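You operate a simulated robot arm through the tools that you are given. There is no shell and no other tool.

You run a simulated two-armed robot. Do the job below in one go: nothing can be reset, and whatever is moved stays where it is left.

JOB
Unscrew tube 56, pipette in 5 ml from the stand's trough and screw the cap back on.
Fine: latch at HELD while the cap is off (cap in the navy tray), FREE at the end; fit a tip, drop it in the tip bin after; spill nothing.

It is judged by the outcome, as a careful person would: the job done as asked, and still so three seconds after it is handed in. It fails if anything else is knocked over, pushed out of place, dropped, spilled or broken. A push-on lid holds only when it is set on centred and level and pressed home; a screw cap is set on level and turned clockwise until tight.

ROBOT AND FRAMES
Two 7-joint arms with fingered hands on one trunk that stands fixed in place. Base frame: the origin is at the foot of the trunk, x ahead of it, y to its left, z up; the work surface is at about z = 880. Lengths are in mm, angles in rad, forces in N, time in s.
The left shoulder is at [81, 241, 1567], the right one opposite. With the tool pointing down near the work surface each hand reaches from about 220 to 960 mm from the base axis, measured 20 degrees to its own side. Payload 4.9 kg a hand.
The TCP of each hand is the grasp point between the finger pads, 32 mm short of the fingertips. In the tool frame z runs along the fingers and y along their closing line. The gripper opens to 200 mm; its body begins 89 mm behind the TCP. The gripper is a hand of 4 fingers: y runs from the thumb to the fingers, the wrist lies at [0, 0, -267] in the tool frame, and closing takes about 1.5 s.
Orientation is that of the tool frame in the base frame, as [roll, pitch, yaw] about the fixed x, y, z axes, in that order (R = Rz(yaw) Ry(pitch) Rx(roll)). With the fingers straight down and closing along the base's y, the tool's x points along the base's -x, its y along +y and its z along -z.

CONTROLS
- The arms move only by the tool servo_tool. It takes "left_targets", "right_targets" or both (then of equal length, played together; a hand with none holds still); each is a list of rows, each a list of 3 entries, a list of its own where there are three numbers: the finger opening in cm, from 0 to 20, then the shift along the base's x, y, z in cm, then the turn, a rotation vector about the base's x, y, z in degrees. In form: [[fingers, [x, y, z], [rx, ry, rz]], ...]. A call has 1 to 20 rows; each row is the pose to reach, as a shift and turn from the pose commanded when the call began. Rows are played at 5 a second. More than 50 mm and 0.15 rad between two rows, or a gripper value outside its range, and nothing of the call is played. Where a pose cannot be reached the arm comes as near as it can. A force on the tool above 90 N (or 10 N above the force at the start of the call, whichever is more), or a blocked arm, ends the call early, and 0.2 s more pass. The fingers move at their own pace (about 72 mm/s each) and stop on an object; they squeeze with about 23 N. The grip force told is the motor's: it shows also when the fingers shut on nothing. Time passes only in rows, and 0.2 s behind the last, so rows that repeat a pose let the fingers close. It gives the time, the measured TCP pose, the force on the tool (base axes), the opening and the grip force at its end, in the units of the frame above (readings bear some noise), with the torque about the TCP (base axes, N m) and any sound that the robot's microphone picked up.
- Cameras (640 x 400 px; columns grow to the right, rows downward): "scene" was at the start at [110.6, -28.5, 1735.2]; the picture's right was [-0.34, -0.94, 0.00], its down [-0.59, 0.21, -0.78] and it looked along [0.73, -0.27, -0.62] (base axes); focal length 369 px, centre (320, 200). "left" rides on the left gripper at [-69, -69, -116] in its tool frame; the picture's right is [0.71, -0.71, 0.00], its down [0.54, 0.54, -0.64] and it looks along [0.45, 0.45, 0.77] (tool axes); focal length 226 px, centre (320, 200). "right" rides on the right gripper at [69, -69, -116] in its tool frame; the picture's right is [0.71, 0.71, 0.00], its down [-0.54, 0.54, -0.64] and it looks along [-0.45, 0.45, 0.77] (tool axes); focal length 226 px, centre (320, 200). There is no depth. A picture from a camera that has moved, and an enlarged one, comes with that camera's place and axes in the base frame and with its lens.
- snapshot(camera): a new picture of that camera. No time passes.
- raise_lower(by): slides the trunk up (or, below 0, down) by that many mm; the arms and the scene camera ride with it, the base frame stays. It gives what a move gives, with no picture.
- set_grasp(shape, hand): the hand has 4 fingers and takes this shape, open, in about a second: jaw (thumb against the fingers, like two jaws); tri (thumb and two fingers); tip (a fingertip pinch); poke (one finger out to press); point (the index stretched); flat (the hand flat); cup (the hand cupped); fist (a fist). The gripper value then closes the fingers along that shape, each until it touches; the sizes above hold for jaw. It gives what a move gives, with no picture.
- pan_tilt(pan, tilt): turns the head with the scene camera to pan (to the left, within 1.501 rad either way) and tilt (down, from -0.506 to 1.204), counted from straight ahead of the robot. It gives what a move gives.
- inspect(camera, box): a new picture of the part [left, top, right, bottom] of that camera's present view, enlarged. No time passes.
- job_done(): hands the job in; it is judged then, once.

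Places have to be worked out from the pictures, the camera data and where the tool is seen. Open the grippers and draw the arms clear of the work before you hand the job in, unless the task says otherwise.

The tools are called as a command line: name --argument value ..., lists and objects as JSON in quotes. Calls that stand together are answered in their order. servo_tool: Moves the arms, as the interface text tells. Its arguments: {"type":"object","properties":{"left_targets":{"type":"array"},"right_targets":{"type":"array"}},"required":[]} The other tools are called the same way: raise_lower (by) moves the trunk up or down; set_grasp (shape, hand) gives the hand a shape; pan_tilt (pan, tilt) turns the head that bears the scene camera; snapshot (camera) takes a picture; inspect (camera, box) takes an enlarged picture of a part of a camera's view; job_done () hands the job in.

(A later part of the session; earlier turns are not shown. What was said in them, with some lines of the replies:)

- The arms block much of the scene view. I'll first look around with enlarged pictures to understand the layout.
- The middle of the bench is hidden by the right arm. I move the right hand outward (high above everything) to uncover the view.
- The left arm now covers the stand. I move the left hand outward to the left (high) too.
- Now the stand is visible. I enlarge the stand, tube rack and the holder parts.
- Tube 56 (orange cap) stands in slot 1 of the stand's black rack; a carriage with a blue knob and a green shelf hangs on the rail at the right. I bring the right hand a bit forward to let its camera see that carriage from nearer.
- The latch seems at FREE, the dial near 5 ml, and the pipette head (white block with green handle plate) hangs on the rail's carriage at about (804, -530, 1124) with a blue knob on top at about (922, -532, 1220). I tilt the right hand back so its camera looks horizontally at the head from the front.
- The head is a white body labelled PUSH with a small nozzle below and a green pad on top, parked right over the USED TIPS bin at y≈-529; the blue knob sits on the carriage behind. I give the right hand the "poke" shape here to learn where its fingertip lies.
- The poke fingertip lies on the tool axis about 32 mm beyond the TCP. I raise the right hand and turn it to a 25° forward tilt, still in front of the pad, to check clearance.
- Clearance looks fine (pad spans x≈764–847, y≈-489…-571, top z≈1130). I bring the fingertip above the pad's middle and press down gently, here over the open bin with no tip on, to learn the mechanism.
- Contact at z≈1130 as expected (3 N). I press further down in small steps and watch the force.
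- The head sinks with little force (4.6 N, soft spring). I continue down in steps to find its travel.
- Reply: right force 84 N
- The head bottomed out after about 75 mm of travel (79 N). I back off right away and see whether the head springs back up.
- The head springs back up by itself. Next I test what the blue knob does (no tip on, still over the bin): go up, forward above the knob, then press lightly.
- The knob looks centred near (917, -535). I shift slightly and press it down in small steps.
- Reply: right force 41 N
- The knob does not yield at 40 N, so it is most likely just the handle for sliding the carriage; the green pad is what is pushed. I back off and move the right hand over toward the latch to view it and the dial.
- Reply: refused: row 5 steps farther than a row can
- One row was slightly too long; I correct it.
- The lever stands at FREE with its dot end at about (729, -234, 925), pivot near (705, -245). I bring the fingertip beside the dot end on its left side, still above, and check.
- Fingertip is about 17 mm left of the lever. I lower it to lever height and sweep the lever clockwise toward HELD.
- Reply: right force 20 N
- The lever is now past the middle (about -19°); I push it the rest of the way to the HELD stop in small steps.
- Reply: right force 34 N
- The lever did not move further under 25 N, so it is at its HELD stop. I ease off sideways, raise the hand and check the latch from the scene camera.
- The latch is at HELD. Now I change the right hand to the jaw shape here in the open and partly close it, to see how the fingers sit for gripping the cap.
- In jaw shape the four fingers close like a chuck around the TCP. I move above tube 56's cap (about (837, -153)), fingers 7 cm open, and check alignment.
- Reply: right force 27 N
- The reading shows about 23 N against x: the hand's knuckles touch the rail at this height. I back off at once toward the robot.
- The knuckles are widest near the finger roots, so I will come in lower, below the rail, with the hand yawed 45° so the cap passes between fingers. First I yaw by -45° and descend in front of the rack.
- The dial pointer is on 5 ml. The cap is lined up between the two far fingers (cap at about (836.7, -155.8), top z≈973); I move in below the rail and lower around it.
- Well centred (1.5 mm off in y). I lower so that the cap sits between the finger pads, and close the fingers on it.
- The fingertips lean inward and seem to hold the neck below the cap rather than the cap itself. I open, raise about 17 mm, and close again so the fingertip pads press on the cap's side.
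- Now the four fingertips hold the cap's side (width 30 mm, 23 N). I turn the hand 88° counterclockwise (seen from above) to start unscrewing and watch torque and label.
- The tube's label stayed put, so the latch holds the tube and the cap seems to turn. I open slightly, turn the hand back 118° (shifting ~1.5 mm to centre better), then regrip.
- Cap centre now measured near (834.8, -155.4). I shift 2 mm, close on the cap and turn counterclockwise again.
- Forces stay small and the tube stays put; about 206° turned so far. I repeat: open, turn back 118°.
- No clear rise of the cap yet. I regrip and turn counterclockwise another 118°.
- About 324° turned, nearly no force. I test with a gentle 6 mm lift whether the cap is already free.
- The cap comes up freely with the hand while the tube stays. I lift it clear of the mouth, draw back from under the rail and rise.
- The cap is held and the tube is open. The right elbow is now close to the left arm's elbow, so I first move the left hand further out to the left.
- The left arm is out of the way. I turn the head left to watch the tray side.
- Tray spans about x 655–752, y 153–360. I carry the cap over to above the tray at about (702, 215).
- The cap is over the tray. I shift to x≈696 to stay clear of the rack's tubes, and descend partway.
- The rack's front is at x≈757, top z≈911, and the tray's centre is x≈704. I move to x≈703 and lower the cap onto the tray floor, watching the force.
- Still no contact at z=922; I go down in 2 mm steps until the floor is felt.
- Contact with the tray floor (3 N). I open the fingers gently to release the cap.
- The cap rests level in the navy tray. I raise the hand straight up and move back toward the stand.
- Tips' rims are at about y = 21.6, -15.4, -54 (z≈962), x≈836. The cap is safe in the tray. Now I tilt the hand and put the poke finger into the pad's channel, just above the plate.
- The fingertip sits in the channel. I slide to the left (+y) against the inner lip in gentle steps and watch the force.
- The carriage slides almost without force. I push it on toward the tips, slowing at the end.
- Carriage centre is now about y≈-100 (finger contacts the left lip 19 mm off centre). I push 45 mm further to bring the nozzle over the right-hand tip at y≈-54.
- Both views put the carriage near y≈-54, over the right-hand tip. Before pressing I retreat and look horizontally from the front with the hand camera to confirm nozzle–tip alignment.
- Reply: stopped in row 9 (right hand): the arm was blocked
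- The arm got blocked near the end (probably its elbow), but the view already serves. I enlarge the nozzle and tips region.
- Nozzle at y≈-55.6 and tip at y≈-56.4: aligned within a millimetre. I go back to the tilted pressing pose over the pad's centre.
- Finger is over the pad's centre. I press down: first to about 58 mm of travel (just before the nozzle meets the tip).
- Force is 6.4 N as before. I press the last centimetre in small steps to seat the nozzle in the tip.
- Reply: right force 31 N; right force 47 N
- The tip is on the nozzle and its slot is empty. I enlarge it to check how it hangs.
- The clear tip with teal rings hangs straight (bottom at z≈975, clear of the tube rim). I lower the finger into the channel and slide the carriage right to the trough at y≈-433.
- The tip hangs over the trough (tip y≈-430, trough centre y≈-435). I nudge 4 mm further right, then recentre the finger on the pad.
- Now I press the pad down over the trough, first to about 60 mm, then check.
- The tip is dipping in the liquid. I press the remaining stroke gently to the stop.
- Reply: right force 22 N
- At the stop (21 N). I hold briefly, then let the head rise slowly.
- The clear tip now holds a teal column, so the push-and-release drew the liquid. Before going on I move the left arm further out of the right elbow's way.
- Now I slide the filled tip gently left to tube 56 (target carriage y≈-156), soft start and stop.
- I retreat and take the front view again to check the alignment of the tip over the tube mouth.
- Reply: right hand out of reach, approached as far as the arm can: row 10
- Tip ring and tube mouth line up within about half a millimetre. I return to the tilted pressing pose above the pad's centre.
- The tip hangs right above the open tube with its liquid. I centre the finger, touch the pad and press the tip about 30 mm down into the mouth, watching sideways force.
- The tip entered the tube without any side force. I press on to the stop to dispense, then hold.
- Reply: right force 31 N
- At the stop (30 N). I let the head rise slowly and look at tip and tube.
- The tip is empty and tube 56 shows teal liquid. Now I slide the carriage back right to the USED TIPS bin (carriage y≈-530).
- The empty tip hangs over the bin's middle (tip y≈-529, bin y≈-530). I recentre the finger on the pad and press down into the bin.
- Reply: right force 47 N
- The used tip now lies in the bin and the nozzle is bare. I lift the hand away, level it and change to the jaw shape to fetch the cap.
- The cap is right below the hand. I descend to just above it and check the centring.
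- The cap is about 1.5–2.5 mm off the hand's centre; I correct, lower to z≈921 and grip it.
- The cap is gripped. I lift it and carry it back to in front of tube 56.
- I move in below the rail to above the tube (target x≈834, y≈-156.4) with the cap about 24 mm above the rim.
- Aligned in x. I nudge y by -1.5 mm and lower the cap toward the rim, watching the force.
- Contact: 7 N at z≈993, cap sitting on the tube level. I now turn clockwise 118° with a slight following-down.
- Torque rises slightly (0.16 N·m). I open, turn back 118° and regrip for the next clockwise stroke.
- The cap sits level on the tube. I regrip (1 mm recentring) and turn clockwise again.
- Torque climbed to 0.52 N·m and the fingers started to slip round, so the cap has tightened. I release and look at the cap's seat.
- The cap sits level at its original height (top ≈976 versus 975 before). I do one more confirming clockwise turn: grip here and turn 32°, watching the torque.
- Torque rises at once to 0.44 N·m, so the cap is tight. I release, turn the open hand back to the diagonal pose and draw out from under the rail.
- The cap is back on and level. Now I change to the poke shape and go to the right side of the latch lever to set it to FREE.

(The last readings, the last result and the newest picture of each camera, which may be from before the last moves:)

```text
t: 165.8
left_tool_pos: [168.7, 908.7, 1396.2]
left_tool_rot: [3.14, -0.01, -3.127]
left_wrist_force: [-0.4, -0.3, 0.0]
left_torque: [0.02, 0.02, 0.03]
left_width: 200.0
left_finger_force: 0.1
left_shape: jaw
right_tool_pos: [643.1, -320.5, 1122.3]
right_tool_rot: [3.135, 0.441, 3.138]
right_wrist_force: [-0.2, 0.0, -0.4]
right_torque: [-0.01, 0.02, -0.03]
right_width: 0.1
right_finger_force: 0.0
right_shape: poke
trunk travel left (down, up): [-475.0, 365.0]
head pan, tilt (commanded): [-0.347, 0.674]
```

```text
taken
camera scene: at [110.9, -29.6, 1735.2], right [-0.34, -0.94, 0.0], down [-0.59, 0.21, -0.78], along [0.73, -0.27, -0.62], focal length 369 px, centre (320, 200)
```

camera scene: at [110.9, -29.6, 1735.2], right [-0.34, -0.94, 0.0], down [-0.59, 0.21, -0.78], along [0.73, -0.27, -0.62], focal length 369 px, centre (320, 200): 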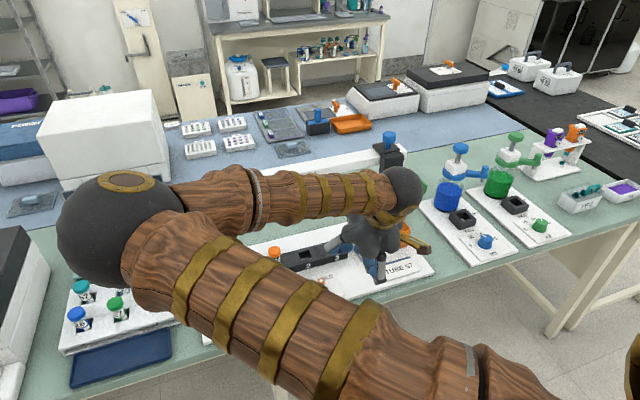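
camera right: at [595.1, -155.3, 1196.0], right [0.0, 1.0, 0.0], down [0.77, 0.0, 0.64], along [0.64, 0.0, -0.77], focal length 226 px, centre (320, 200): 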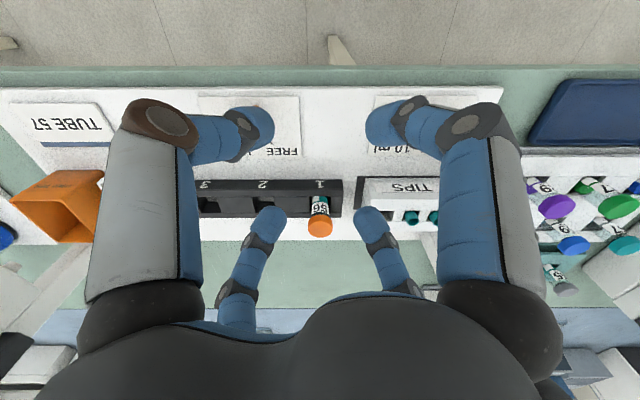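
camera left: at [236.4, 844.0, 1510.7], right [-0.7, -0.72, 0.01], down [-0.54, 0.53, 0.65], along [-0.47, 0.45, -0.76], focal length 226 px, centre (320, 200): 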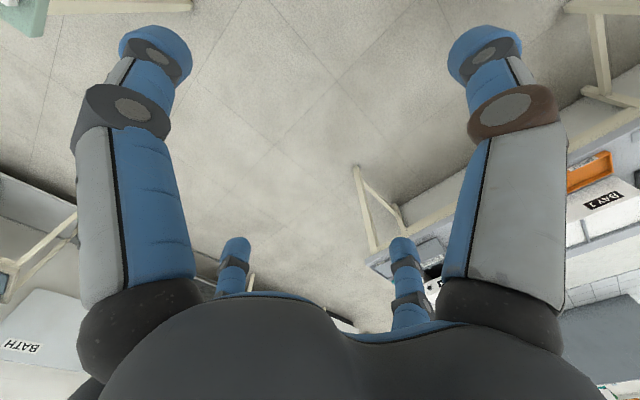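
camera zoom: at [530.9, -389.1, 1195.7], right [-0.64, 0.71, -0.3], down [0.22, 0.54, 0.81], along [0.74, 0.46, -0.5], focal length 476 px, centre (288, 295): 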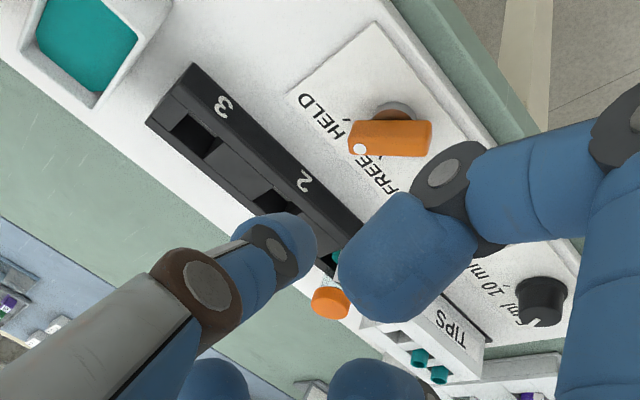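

The lever points to HELD. I bring the fingertip down on its right side (about (715, -288)), lower to lever height.

servo_tool --right_targets '[[0, [1.5, 0.8, -3], [0, 0, 0]], [0, [3, 1.6, -6.5], [0, 0, 0]], [0, [4.5, 2.4, -10], [0, 0, 0]], [0, [5.8, 3.2, -13.5], [0, 0, 0]], [0, [5.8, 3.2, -16], [0, 0, 0]], [0, [5.8, 3.2, -17.7], [0, 0, 0]]]'

inspect --camera "right" --box '[200, 60, 440, 250]'

```text
t: 167.2
left_tool_pos: [167.8, 910.5, 1394.7]
left_tool_rot: [3.141, -0.011, -3.127]
left_wrist_force: [-0.3, 0.0, -0.5]
left_torque: [0.03, -0.01, 0.0]
left_width: 199.8
left_finger_force: 0.0
left_shape: jaw
right_tool_pos: [699.3, -287.4, 943.3]
right_tool_rot: [3.139, 0.442, 3.137]
right_wrist_force: [-0.5, -0.3, -0.4]
right_torque: [0.01, 0.0, 0.0]
right_width: 0.1
right_finger_force: 0.1
right_shape: poke
trunk travel left (down, up): [-475.0, 365.0]
head pan, tilt (commanded): [-0.347, 0.674]
```

```text
2.11 times, centred on (320, 155) of right
camera zoom: at [587.5, -356.4, 1018.0], right [-0.64, 0.71, -0.3], down [0.22, 0.54, 0.81], along [0.74, 0.45, -0.5], focal length 476 px, centre (320, 295)
```

zoom: 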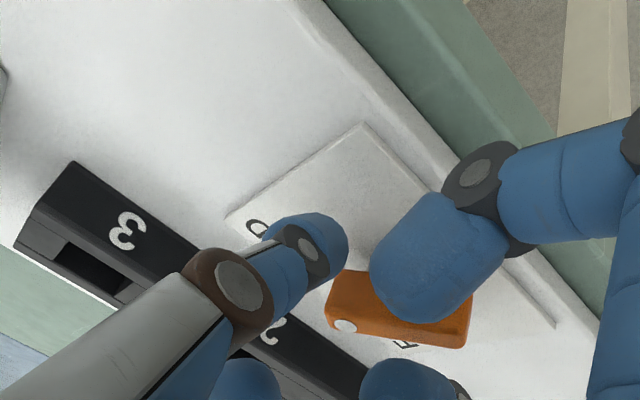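

One curled finger hangs low near the lever's other end, so I reduce the tilt by 20° about the fingertip to lift it clear before pushing.

servo_tool --right_targets '[[0, [0.3, 0, 0.3], [0, 6.7, 0]], [0, [0.7, 0, 0.4], [0, 13.4, 0]], [0, [1.1, 0, 0.3], [0, 20, 0]]]'

inspect --camera "right" --box '[200, 60, 440, 250]'

inspect --camera "scene" --box '[270, 220, 420, 330]'

```text
t: 168.0
left_tool_pos: [169.3, 909.7, 1396.9]
left_tool_rot: [3.14, -0.012, -3.127]
left_wrist_force: [0.9, 0.2, 0.4]
left_torque: [0.03, 0.01, -0.01]
left_width: 199.7
left_finger_force: 0.2
left_shape: jaw
right_tool_pos: [710.3, -287.3, 946.3]
right_tool_rot: [3.14, 0.088, 3.138]
right_wrist_force: [0.3, 1.0, -0.1]
right_torque: [0.02, 0.03, 0.02]
right_width: 0.3
right_finger_force: 0.0
right_shape: poke
trunk travel left (down, up): [-475.0, 365.0]
head pan, tilt (commanded): [-0.347, 0.674]
```

```text
2.11 times, centred on (320, 155) of right
camera zoom: at [631.0, -356.8, 1055.2], right [-0.7, 0.71, -0.06], down [0.48, 0.54, 0.69], along [0.52, 0.45, -0.72], focal length 476 px, centre (320, 295)
```

zoom: 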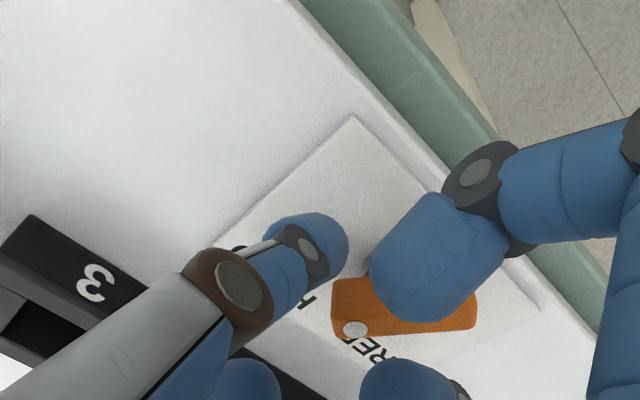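

```text
3.64 times, centred on (345, 275) of scene
camera zoom: at [111.3, -28.5, 1735.1], right [-0.34, -0.94, 0.0], down [-0.59, 0.21, -0.78], along [0.73, -0.27, -0.62], focal length 1342 px, centre (229, -73)
```

zoom: 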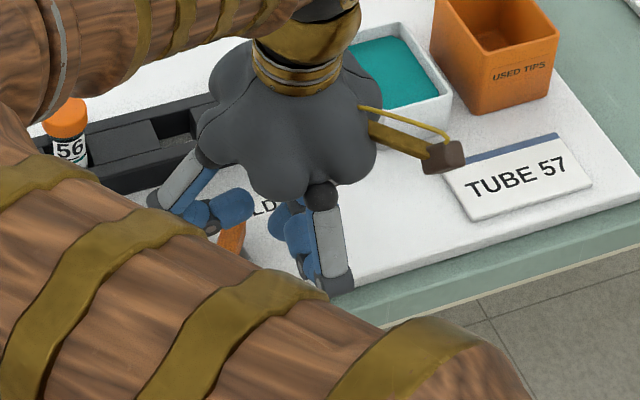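

Clear now. I sweep the lever counterclockwise toward FREE.

servo_tool --right_targets '[[0, [0.1, 1.0, 0], [0, 0, 0]], [0, [0.2, 1.9, 0], [0, 0, 0]], [0, [0.66, 2.25, 0], [0, 0, 0]], [0, [1.0, 2.55, 0], [0, 0, 0]], [0, [1.3, 2.95, 0], [0, 0, 0]], [0, [1.6, 3.4, 0], [0, 0, 0]]]'

inspect --camera "right" --box '[200, 60, 440, 250]'

```text
t: 169.4
left_tool_pos: [167.3, 910.9, 1396.0]
left_tool_rot: [-3.141, -0.011, -3.128]
left_wrist_force: [0.3, 0.2, -0.2]
left_torque: [0.01, 0.02, -0.03]
left_width: 199.7
left_finger_force: 0.1
left_shape: jaw
right_tool_pos: [726.3, -255.4, 946.7]
right_tool_rot: [3.14, 0.09, 3.139]
right_wrist_force: [-0.3, 0.0, 0.0]
right_torque: [0.01, 0.03, 0.01]
right_width: 0.0
right_finger_force: 0.0
right_shape: poke
trunk travel left (down, up): [-475.0, 365.0]
head pan, tilt (commanded): [-0.347, 0.674]
```

```text
2.11 times, centred on (320, 155) of right
camera zoom: at [647.1, -323.2, 1055.1], right [-0.7, 0.71, -0.06], down [0.48, 0.54, 0.69], along [0.52, 0.45, -0.72], focal length 476 px, centre (320, 295)
```

zoom: 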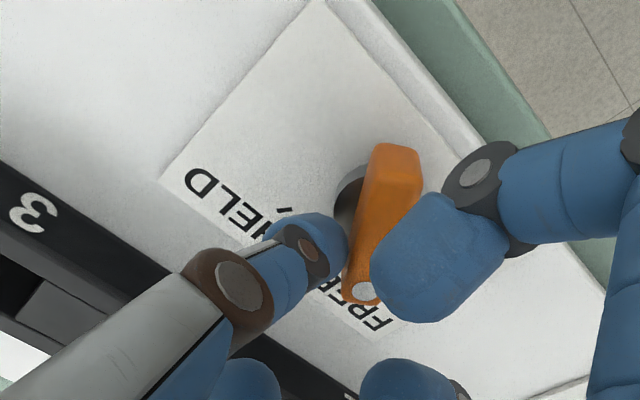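

The lever moved to the FREE side with no remaining force; I push on a bit until the stop is felt.

servo_tool --right_targets '[[0, [0.1, 0.3, 0], [0, 0, 0]], [0, [0.15, 0.6, 0], [0, 0, 0]], [0, [0.2, 0.9, 0], [0, 0, 0]]]'

inspect --camera "right" --box '[200, 60, 440, 250]'

```text
t: 170.2
left_tool_pos: [167.8, 910.2, 1395.7]
left_tool_rot: [3.141, -0.011, -3.127]
left_wrist_force: [-0.4, -0.3, 0.2]
left_torque: [-0.02, -0.05, -0.02]
left_width: 199.9
left_finger_force: 0.1
left_shape: jaw
right_tool_pos: [728.8, -247.5, 947.5]
right_tool_rot: [3.141, 0.093, 3.136]
right_wrist_force: [-0.2, -11.4, 1.3]
right_torque: [-0.25, -0.02, 0.0]
right_width: 0.1
right_finger_force: 0.1
right_shape: poke
trunk travel left (down, up): [-475.0, 365.0]
head pan, tilt (commanded): [-0.347, 0.674]
```

```text
2.11 times, centred on (320, 155) of right
camera zoom: at [649.2, -316.5, 1055.4], right [-0.7, 0.71, -0.07], down [0.48, 0.54, 0.69], along [0.53, 0.45, -0.72], focal length 476 px, centre (320, 295)
```

zoom: 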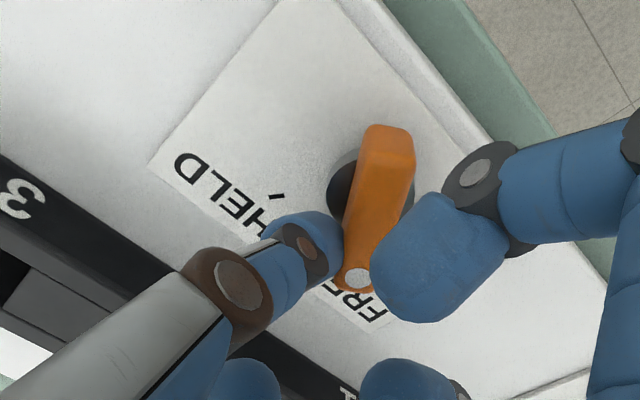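

The stop is felt (11 N) and the dot is back at its original FREE place. I ease off, raise the hand and retreat to check everything.

servo_tool --right_targets '[[0, [0, -1.2, 0], [0, 0, 0]], [0, [-0.3, -2.5, 1], [0, 0, 0]], [0, [-1, -3, 5], [0, 0, 0]], [0, [-3, -5, 9], [0, 0, 0]], [0, [-6, -8, 12], [0, 0, 0]], [0, [-9, -11, 14.5], [0, 0, 0]], [0, [-11, -15, 16.5], [0, 0, 0]], [0, [-13, -19, 18], [0, 0, 0]], [0, [-15, -23, 19.5], [0, 0, 0]], [0, [-16, -27.5, 21], [0, 0, 0]], [0, [-17, -32, 23], [0, 0, 0]], [0, [-18, -36, 25.5], [0, 0, 0]], [0, [-19, -40, 28], [0, 0, 0]], [0, [-20, -44, 30.5], [0, 0, 0]], [0, [-21, -48, 33], [0, 0, 0]], [0, [-22, -52, 35.5], [0, 0, 0]], [0, [-23, -56, 38], [0, 0, 0]]]'

snapshot --camera "scene"

inspect --camera "scene" --box '[190, 220, 350, 350]'

inspect --camera "scene" --box '[330, 120, 450, 290]'

```text
refused: row 5 steps farther than a row can; nothing moved
```

```text
taken
camera scene: at [110.4, -30.2, 1735.2], right [-0.34, -0.94, 0.0], down [-0.59, 0.21, -0.78], along [0.73, -0.27, -0.62], focal length 369 px, centre (320, 200)
```

scene: 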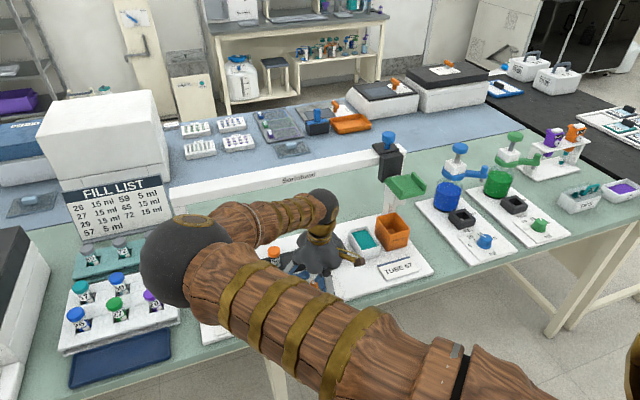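

```text
3.08 times, centred on (270, 285) of scene
camera zoom: at [110.4, -30.2, 1735.2], right [-0.34, -0.94, 0.0], down [-0.59, 0.21, -0.78], along [0.73, -0.27, -0.62], focal length 1136 px, centre (474, -62)
```

zoom: 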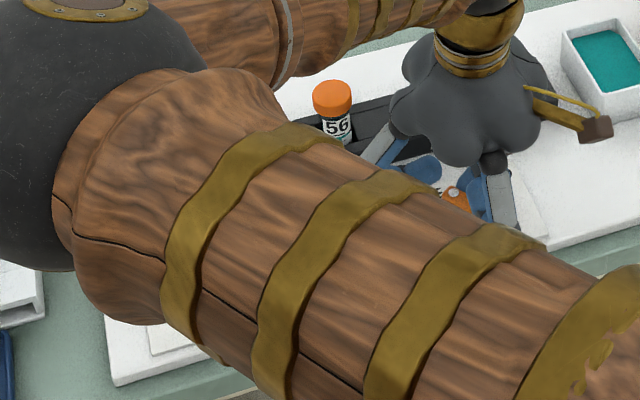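

```text
2.35 times, centred on (390, 205) of scene
camera zoom: at [110.4, -30.2, 1735.2], right [-0.34, -0.94, 0.0], down [-0.59, 0.21, -0.78], along [0.73, -0.27, -0.62], focal length 868 px, centre (155, 188)
```

zoom: 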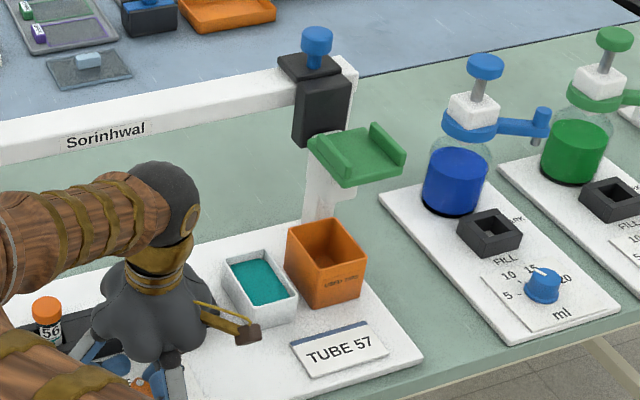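

A row was too long; I use smaller steps to retreat.

servo_tool --right_targets '[[0, [0, -1.2, 0], [0, 0, 0]], [0, [-0.3, -2.5, 1], [0, 0, 0]], [0, [-1, -3, 5], [0, 0, 0]], [0, [-3, -4.5, 9], [0, 0, 0]], [0, [-5.5, -6.5, 12], [0, 0, 0]], [0, [-8, -9, 15], [0, 0, 0]], [0, [-10, -12, 18], [0, 0, 0]], [0, [-12, -15, 21], [0, 0, 0]], [0, [-13.5, -18.5, 23.5], [0, 0, 0]], [0, [-15, -22, 26], [0, 0, 0]], [0, [-16.5, -25.5, 28.5], [0, 0, 0]], [0, [-18, -29, 31], [0, 0, 0]], [0, [-19, -33, 33], [0, 0, 0]], [0, [-20, -37, 35], [0, 0, 0]], [0, [-21, -41, 37], [0, 0, 0]], [0, [-22, -45, 38.5], [0, 0, 0]], [0, [-23, -49, 39.5], [0, 0, 0]], [0, [-24, -53, 40], [0, 0, 0]]]'

snapshot --camera "scene"

inspect --camera "scene" --box '[190, 220, 350, 350]'

inspect --camera "scene" --box '[330, 120, 450, 290]'

```text
t: 174.0
left_tool_pos: [167.3, 908.2, 1398.2]
left_tool_rot: [3.137, -0.011, -3.128]
left_wrist_force: [-1.2, -1.0, 0.7]
left_torque: [0.03, -0.03, -0.03]
left_width: 199.9
left_finger_force: 0.0
left_shape: jaw
right_tool_pos: [489.8, -778.2, 1347.2]
right_tool_rot: [3.137, 0.092, 3.138]
right_wrist_force: [-1.1, -0.3, -0.7]
right_torque: [0.06, 0.01, -0.01]
right_width: 0.0
right_finger_force: 0.0
right_shape: poke
trunk travel left (down, up): [-475.0, 365.0]
head pan, tilt (commanded): [-0.347, 0.674]
```

```text
taken
camera scene: at [109.6, -31.5, 1735.2], right [-0.34, -0.94, 0.0], down [-0.59, 0.21, -0.78], along [0.73, -0.26, -0.62], focal length 369 px, centre (320, 200)
```

scene: 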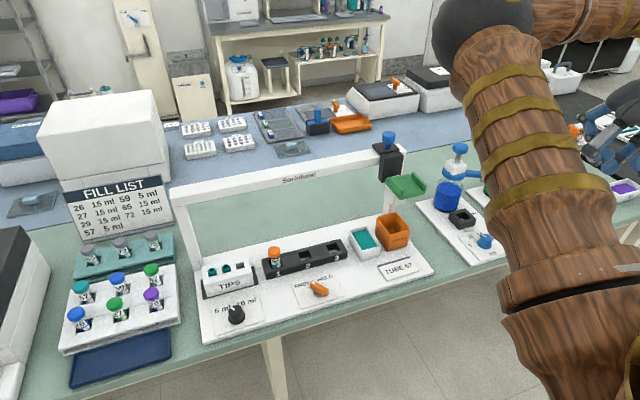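

```text
3.08 times, centred on (270, 285) of scene
camera zoom: at [109.6, -31.5, 1735.2], right [-0.34, -0.94, 0.0], down [-0.59, 0.21, -0.78], along [0.73, -0.26, -0.62], focal length 1136 px, centre (474, -62)
```

zoom: 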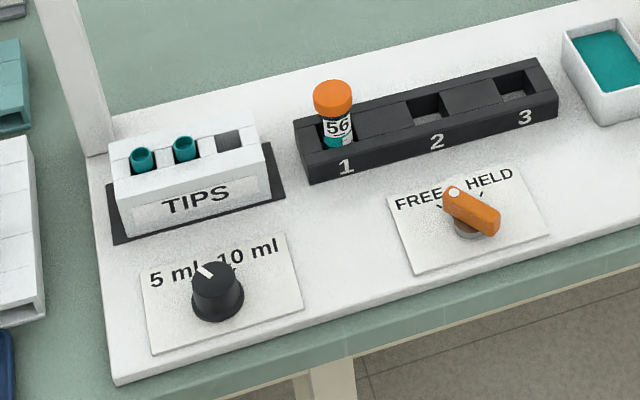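

```text
2.35 times, centred on (390, 205) of scene
camera zoom: at [109.6, -31.5, 1735.2], right [-0.34, -0.94, 0.0], down [-0.59, 0.21, -0.78], along [0.73, -0.26, -0.62], focal length 868 px, centre (155, 188)
```

zoom: 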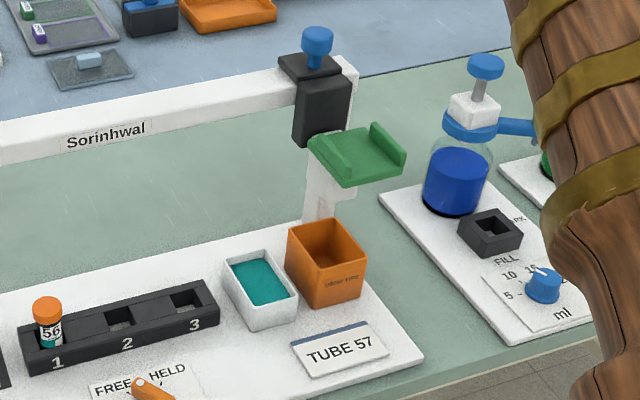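

inspect --camera "scene" --box '[250, 235, 300, 285]'

inspect --camera "scene" --box '[290, 260, 350, 310]'

inspect --camera "scene" --box '[360, 195, 430, 265]'

```text
8.00 times, centred on (275, 260) of scene
camera zoom: at [109.6, -31.5, 1735.2], right [-0.34, -0.94, 0.0], down [-0.59, 0.21, -0.78], along [0.73, -0.26, -0.62], focal length 2953 px, centre (680, -280)
```

zoom: 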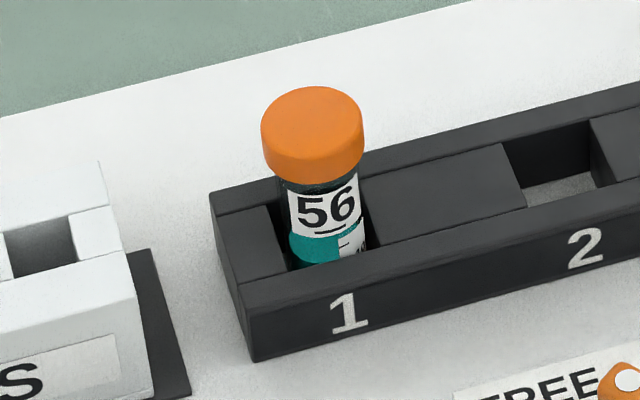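

```text
8.00 times, centred on (320, 285) of scene
camera zoom: at [109.6, -31.5, 1735.2], right [-0.34, -0.94, 0.0], down [-0.59, 0.21, -0.78], along [0.73, -0.26, -0.62], focal length 2953 px, centre (320, -480)
```

zoom: 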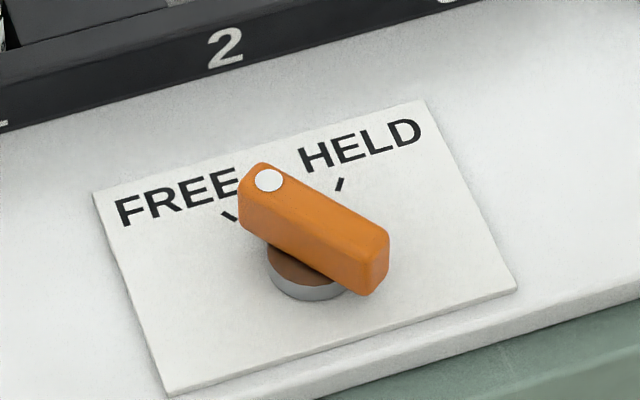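

```text
5.71 times, centred on (395, 230) of scene
camera zoom: at [109.6, -31.5, 1735.2], right [-0.34, -0.94, 0.0], down [-0.59, 0.21, -0.78], along [0.73, -0.26, -0.62], focal length 2109 px, centre (-109, 29)
```

zoom: 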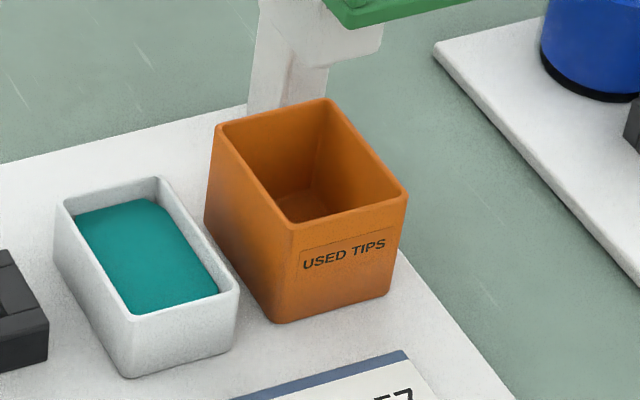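

Everything looks right: cap seated as at the start, latch at FREE, bench clean. I open the right hand and confirm the tip in the bin with its camera.

set_grasp --shape "jaw" --hand "right"

servo_tool --right_targets '[[20, [1.5, 4, 1], [0, 0, 0]], [20, [3, 8, 2], [0, 0, 0]], [20, [4.5, 12, 3], [0, 0, 0]], [20, [6, 16, 4], [0, 0, 0]], [20, [7, 20, 5], [0, 0, 0]]]'

snapshot --camera "right"

```text
t: 174.9
left_tool_pos: [169.2, 911.1, 1395.3]
left_tool_rot: [-3.142, -0.01, -3.127]
left_wrist_force: [0.1, -0.1, -0.9]
left_torque: [-0.03, 0.01, 0.0]
left_width: 199.9
left_finger_force: 0.0
left_shape: jaw
right_tool_pos: [490.7, -774.6, 1347.5]
right_tool_rot: [3.14, 0.091, 3.138]
right_wrist_force: [-0.4, -0.6, 0.0]
right_torque: [-0.03, 0.01, 0.02]
right_width: 199.9
right_finger_force: 0.1
right_shape: jaw
trunk travel left (down, up): [-475.0, 365.0]
head pan, tilt (commanded): [-0.347, 0.674]
```

```text
t: 176.1
left_tool_pos: [167.0, 913.9, 1392.2]
left_tool_rot: [-3.14, -0.01, -3.128]
left_wrist_force: [-0.6, 0.0, -0.9]
left_torque: [-0.04, -0.02, -0.02]
left_width: 200.0
left_finger_force: 0.0
left_shape: jaw
right_tool_pos: [558.5, -571.0, 1397.5]
right_tool_rot: [-3.141, 0.092, 3.138]
right_wrist_force: [-0.1, 0.9, 0.2]
right_torque: [-0.03, -0.05, 0.0]
right_width: 199.8
right_finger_force: 0.1
right_shape: jaw
trunk travel left (down, up): [-475.0, 365.0]
head pan, tilt (commanded): [-0.347, 0.674]
```

```text
taken
camera right: at [479.0, -639.3, 1506.5], right [-0.7, 0.71, -0.07], down [0.48, 0.54, 0.69], along [0.52, 0.45, -0.72], focal length 226 px, centre (320, 200)
```

right: 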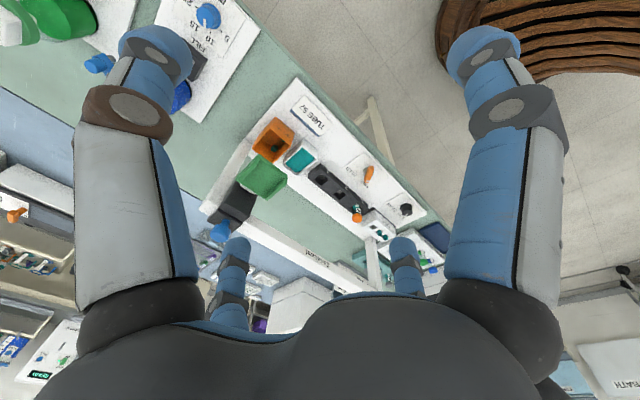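

inspect --camera "right" --box '[240, 110, 330, 200]'

inspect --camera "right" --box '[300, 140, 420, 260]'

```text
4.44 times, centred on (285, 155) of right
camera zoom: at [479.0, -639.3, 1506.5], right [-0.7, 0.71, -0.07], down [0.48, 0.54, 0.69], along [0.52, 0.45, -0.72], focal length 1005 px, centre (476, 400)
```

zoom: 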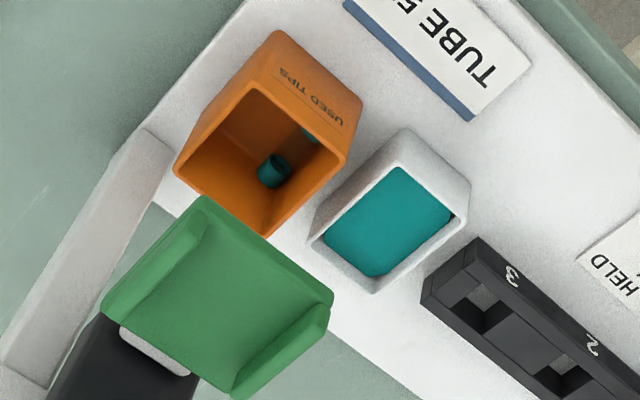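

```text
3.33 times, centred on (360, 200) of right
camera zoom: at [479.0, -639.3, 1506.5], right [-0.7, 0.71, -0.07], down [0.48, 0.54, 0.69], along [0.52, 0.45, -0.72], focal length 754 px, centre (187, 200)
```

zoom: 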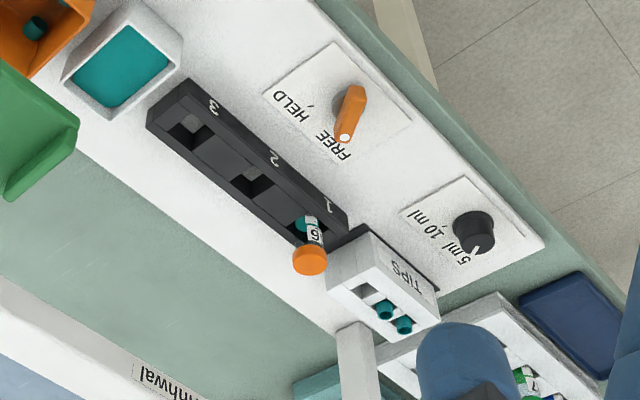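

The tip lies in the bin, the latch reads FREE, the cap is on and the tray empty. I draw the right hand back to the side, open and clear.

servo_tool --right_targets '[[20, [-2, -4, 0], [0, 0, 0]], [20, [-4, -8, 0], [0, 0, 0]], [20, [-6, -12, 0], [0, 0, 0]], [20, [-8, -16, 0], [0, 0, 0]], [20, [-10, -20, 0], [0, 0, 0]], [20, [-10, -20, 0], [0, 0, 0]]]'

snapshot --camera "scene"

```text
t: 177.5
left_tool_pos: [169.1, 911.2, 1394.8]
left_tool_rot: [-3.14, -0.012, -3.129]
left_wrist_force: [-0.2, -0.1, 0.9]
left_torque: [0.01, -0.02, 0.02]
left_width: 200.1
left_finger_force: 0.1
left_shape: jaw
right_tool_pos: [457.1, -774.5, 1398.5]
right_tool_rot: [3.14, 0.09, 3.138]
right_wrist_force: [-0.5, -0.3, -0.5]
right_torque: [-0.03, 0.0, -0.04]
right_width: 199.9
right_finger_force: 0.2
right_shape: jaw
trunk travel left (down, up): [-475.0, 365.0]
head pan, tilt (commanded): [-0.347, 0.674]
```

```text
taken
camera scene: at [110.8, -26.7, 1735.2], right [-0.34, -0.94, 0.0], down [-0.59, 0.21, -0.78], along [0.73, -0.27, -0.62], focal length 369 px, centre (320, 200)
```

scene: 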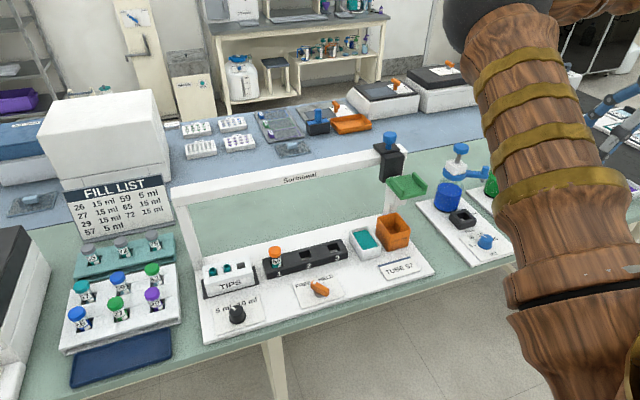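

The final view shows the bench in order, both hands open and clear: tube 56 filled and capped, latch FREE, tip in the bin. I hand the job in.

job_done

```text
The job is handed in.
```

Tube 56 now holds 5 ml from the stand's trough, its cap is screwed back on, and the job has been handed in.

- **Cap:** It sat in the navy tray while it was off. It is back on level, at about the height it started. My last clockwise turns met 0.44–0.52 N·m and the fingers began to slip, so I took it as tight.
- **Volume:** The stand's dial was already at 5 ml. One press at the trough filled the tip, and one press at the tube emptied it. I did not measure the volume beyond the dial setting.
- **Latch:** I moved it to HELD before unscrewing, kept it there while the cap was off, and set it to FREE at the end.
- **Tip:** The right-hand tip from the stand's TIPS box is in the USED TIPS bin. The camera shows it lying there.
- **Contacts:** Early on, the right hand touched the rail with about 23 N. Later the right arm was blocked once, probably against the left arm. The final pictures show nothing shifted, dropped or spilled.

Both hands are open and clear of the bench.
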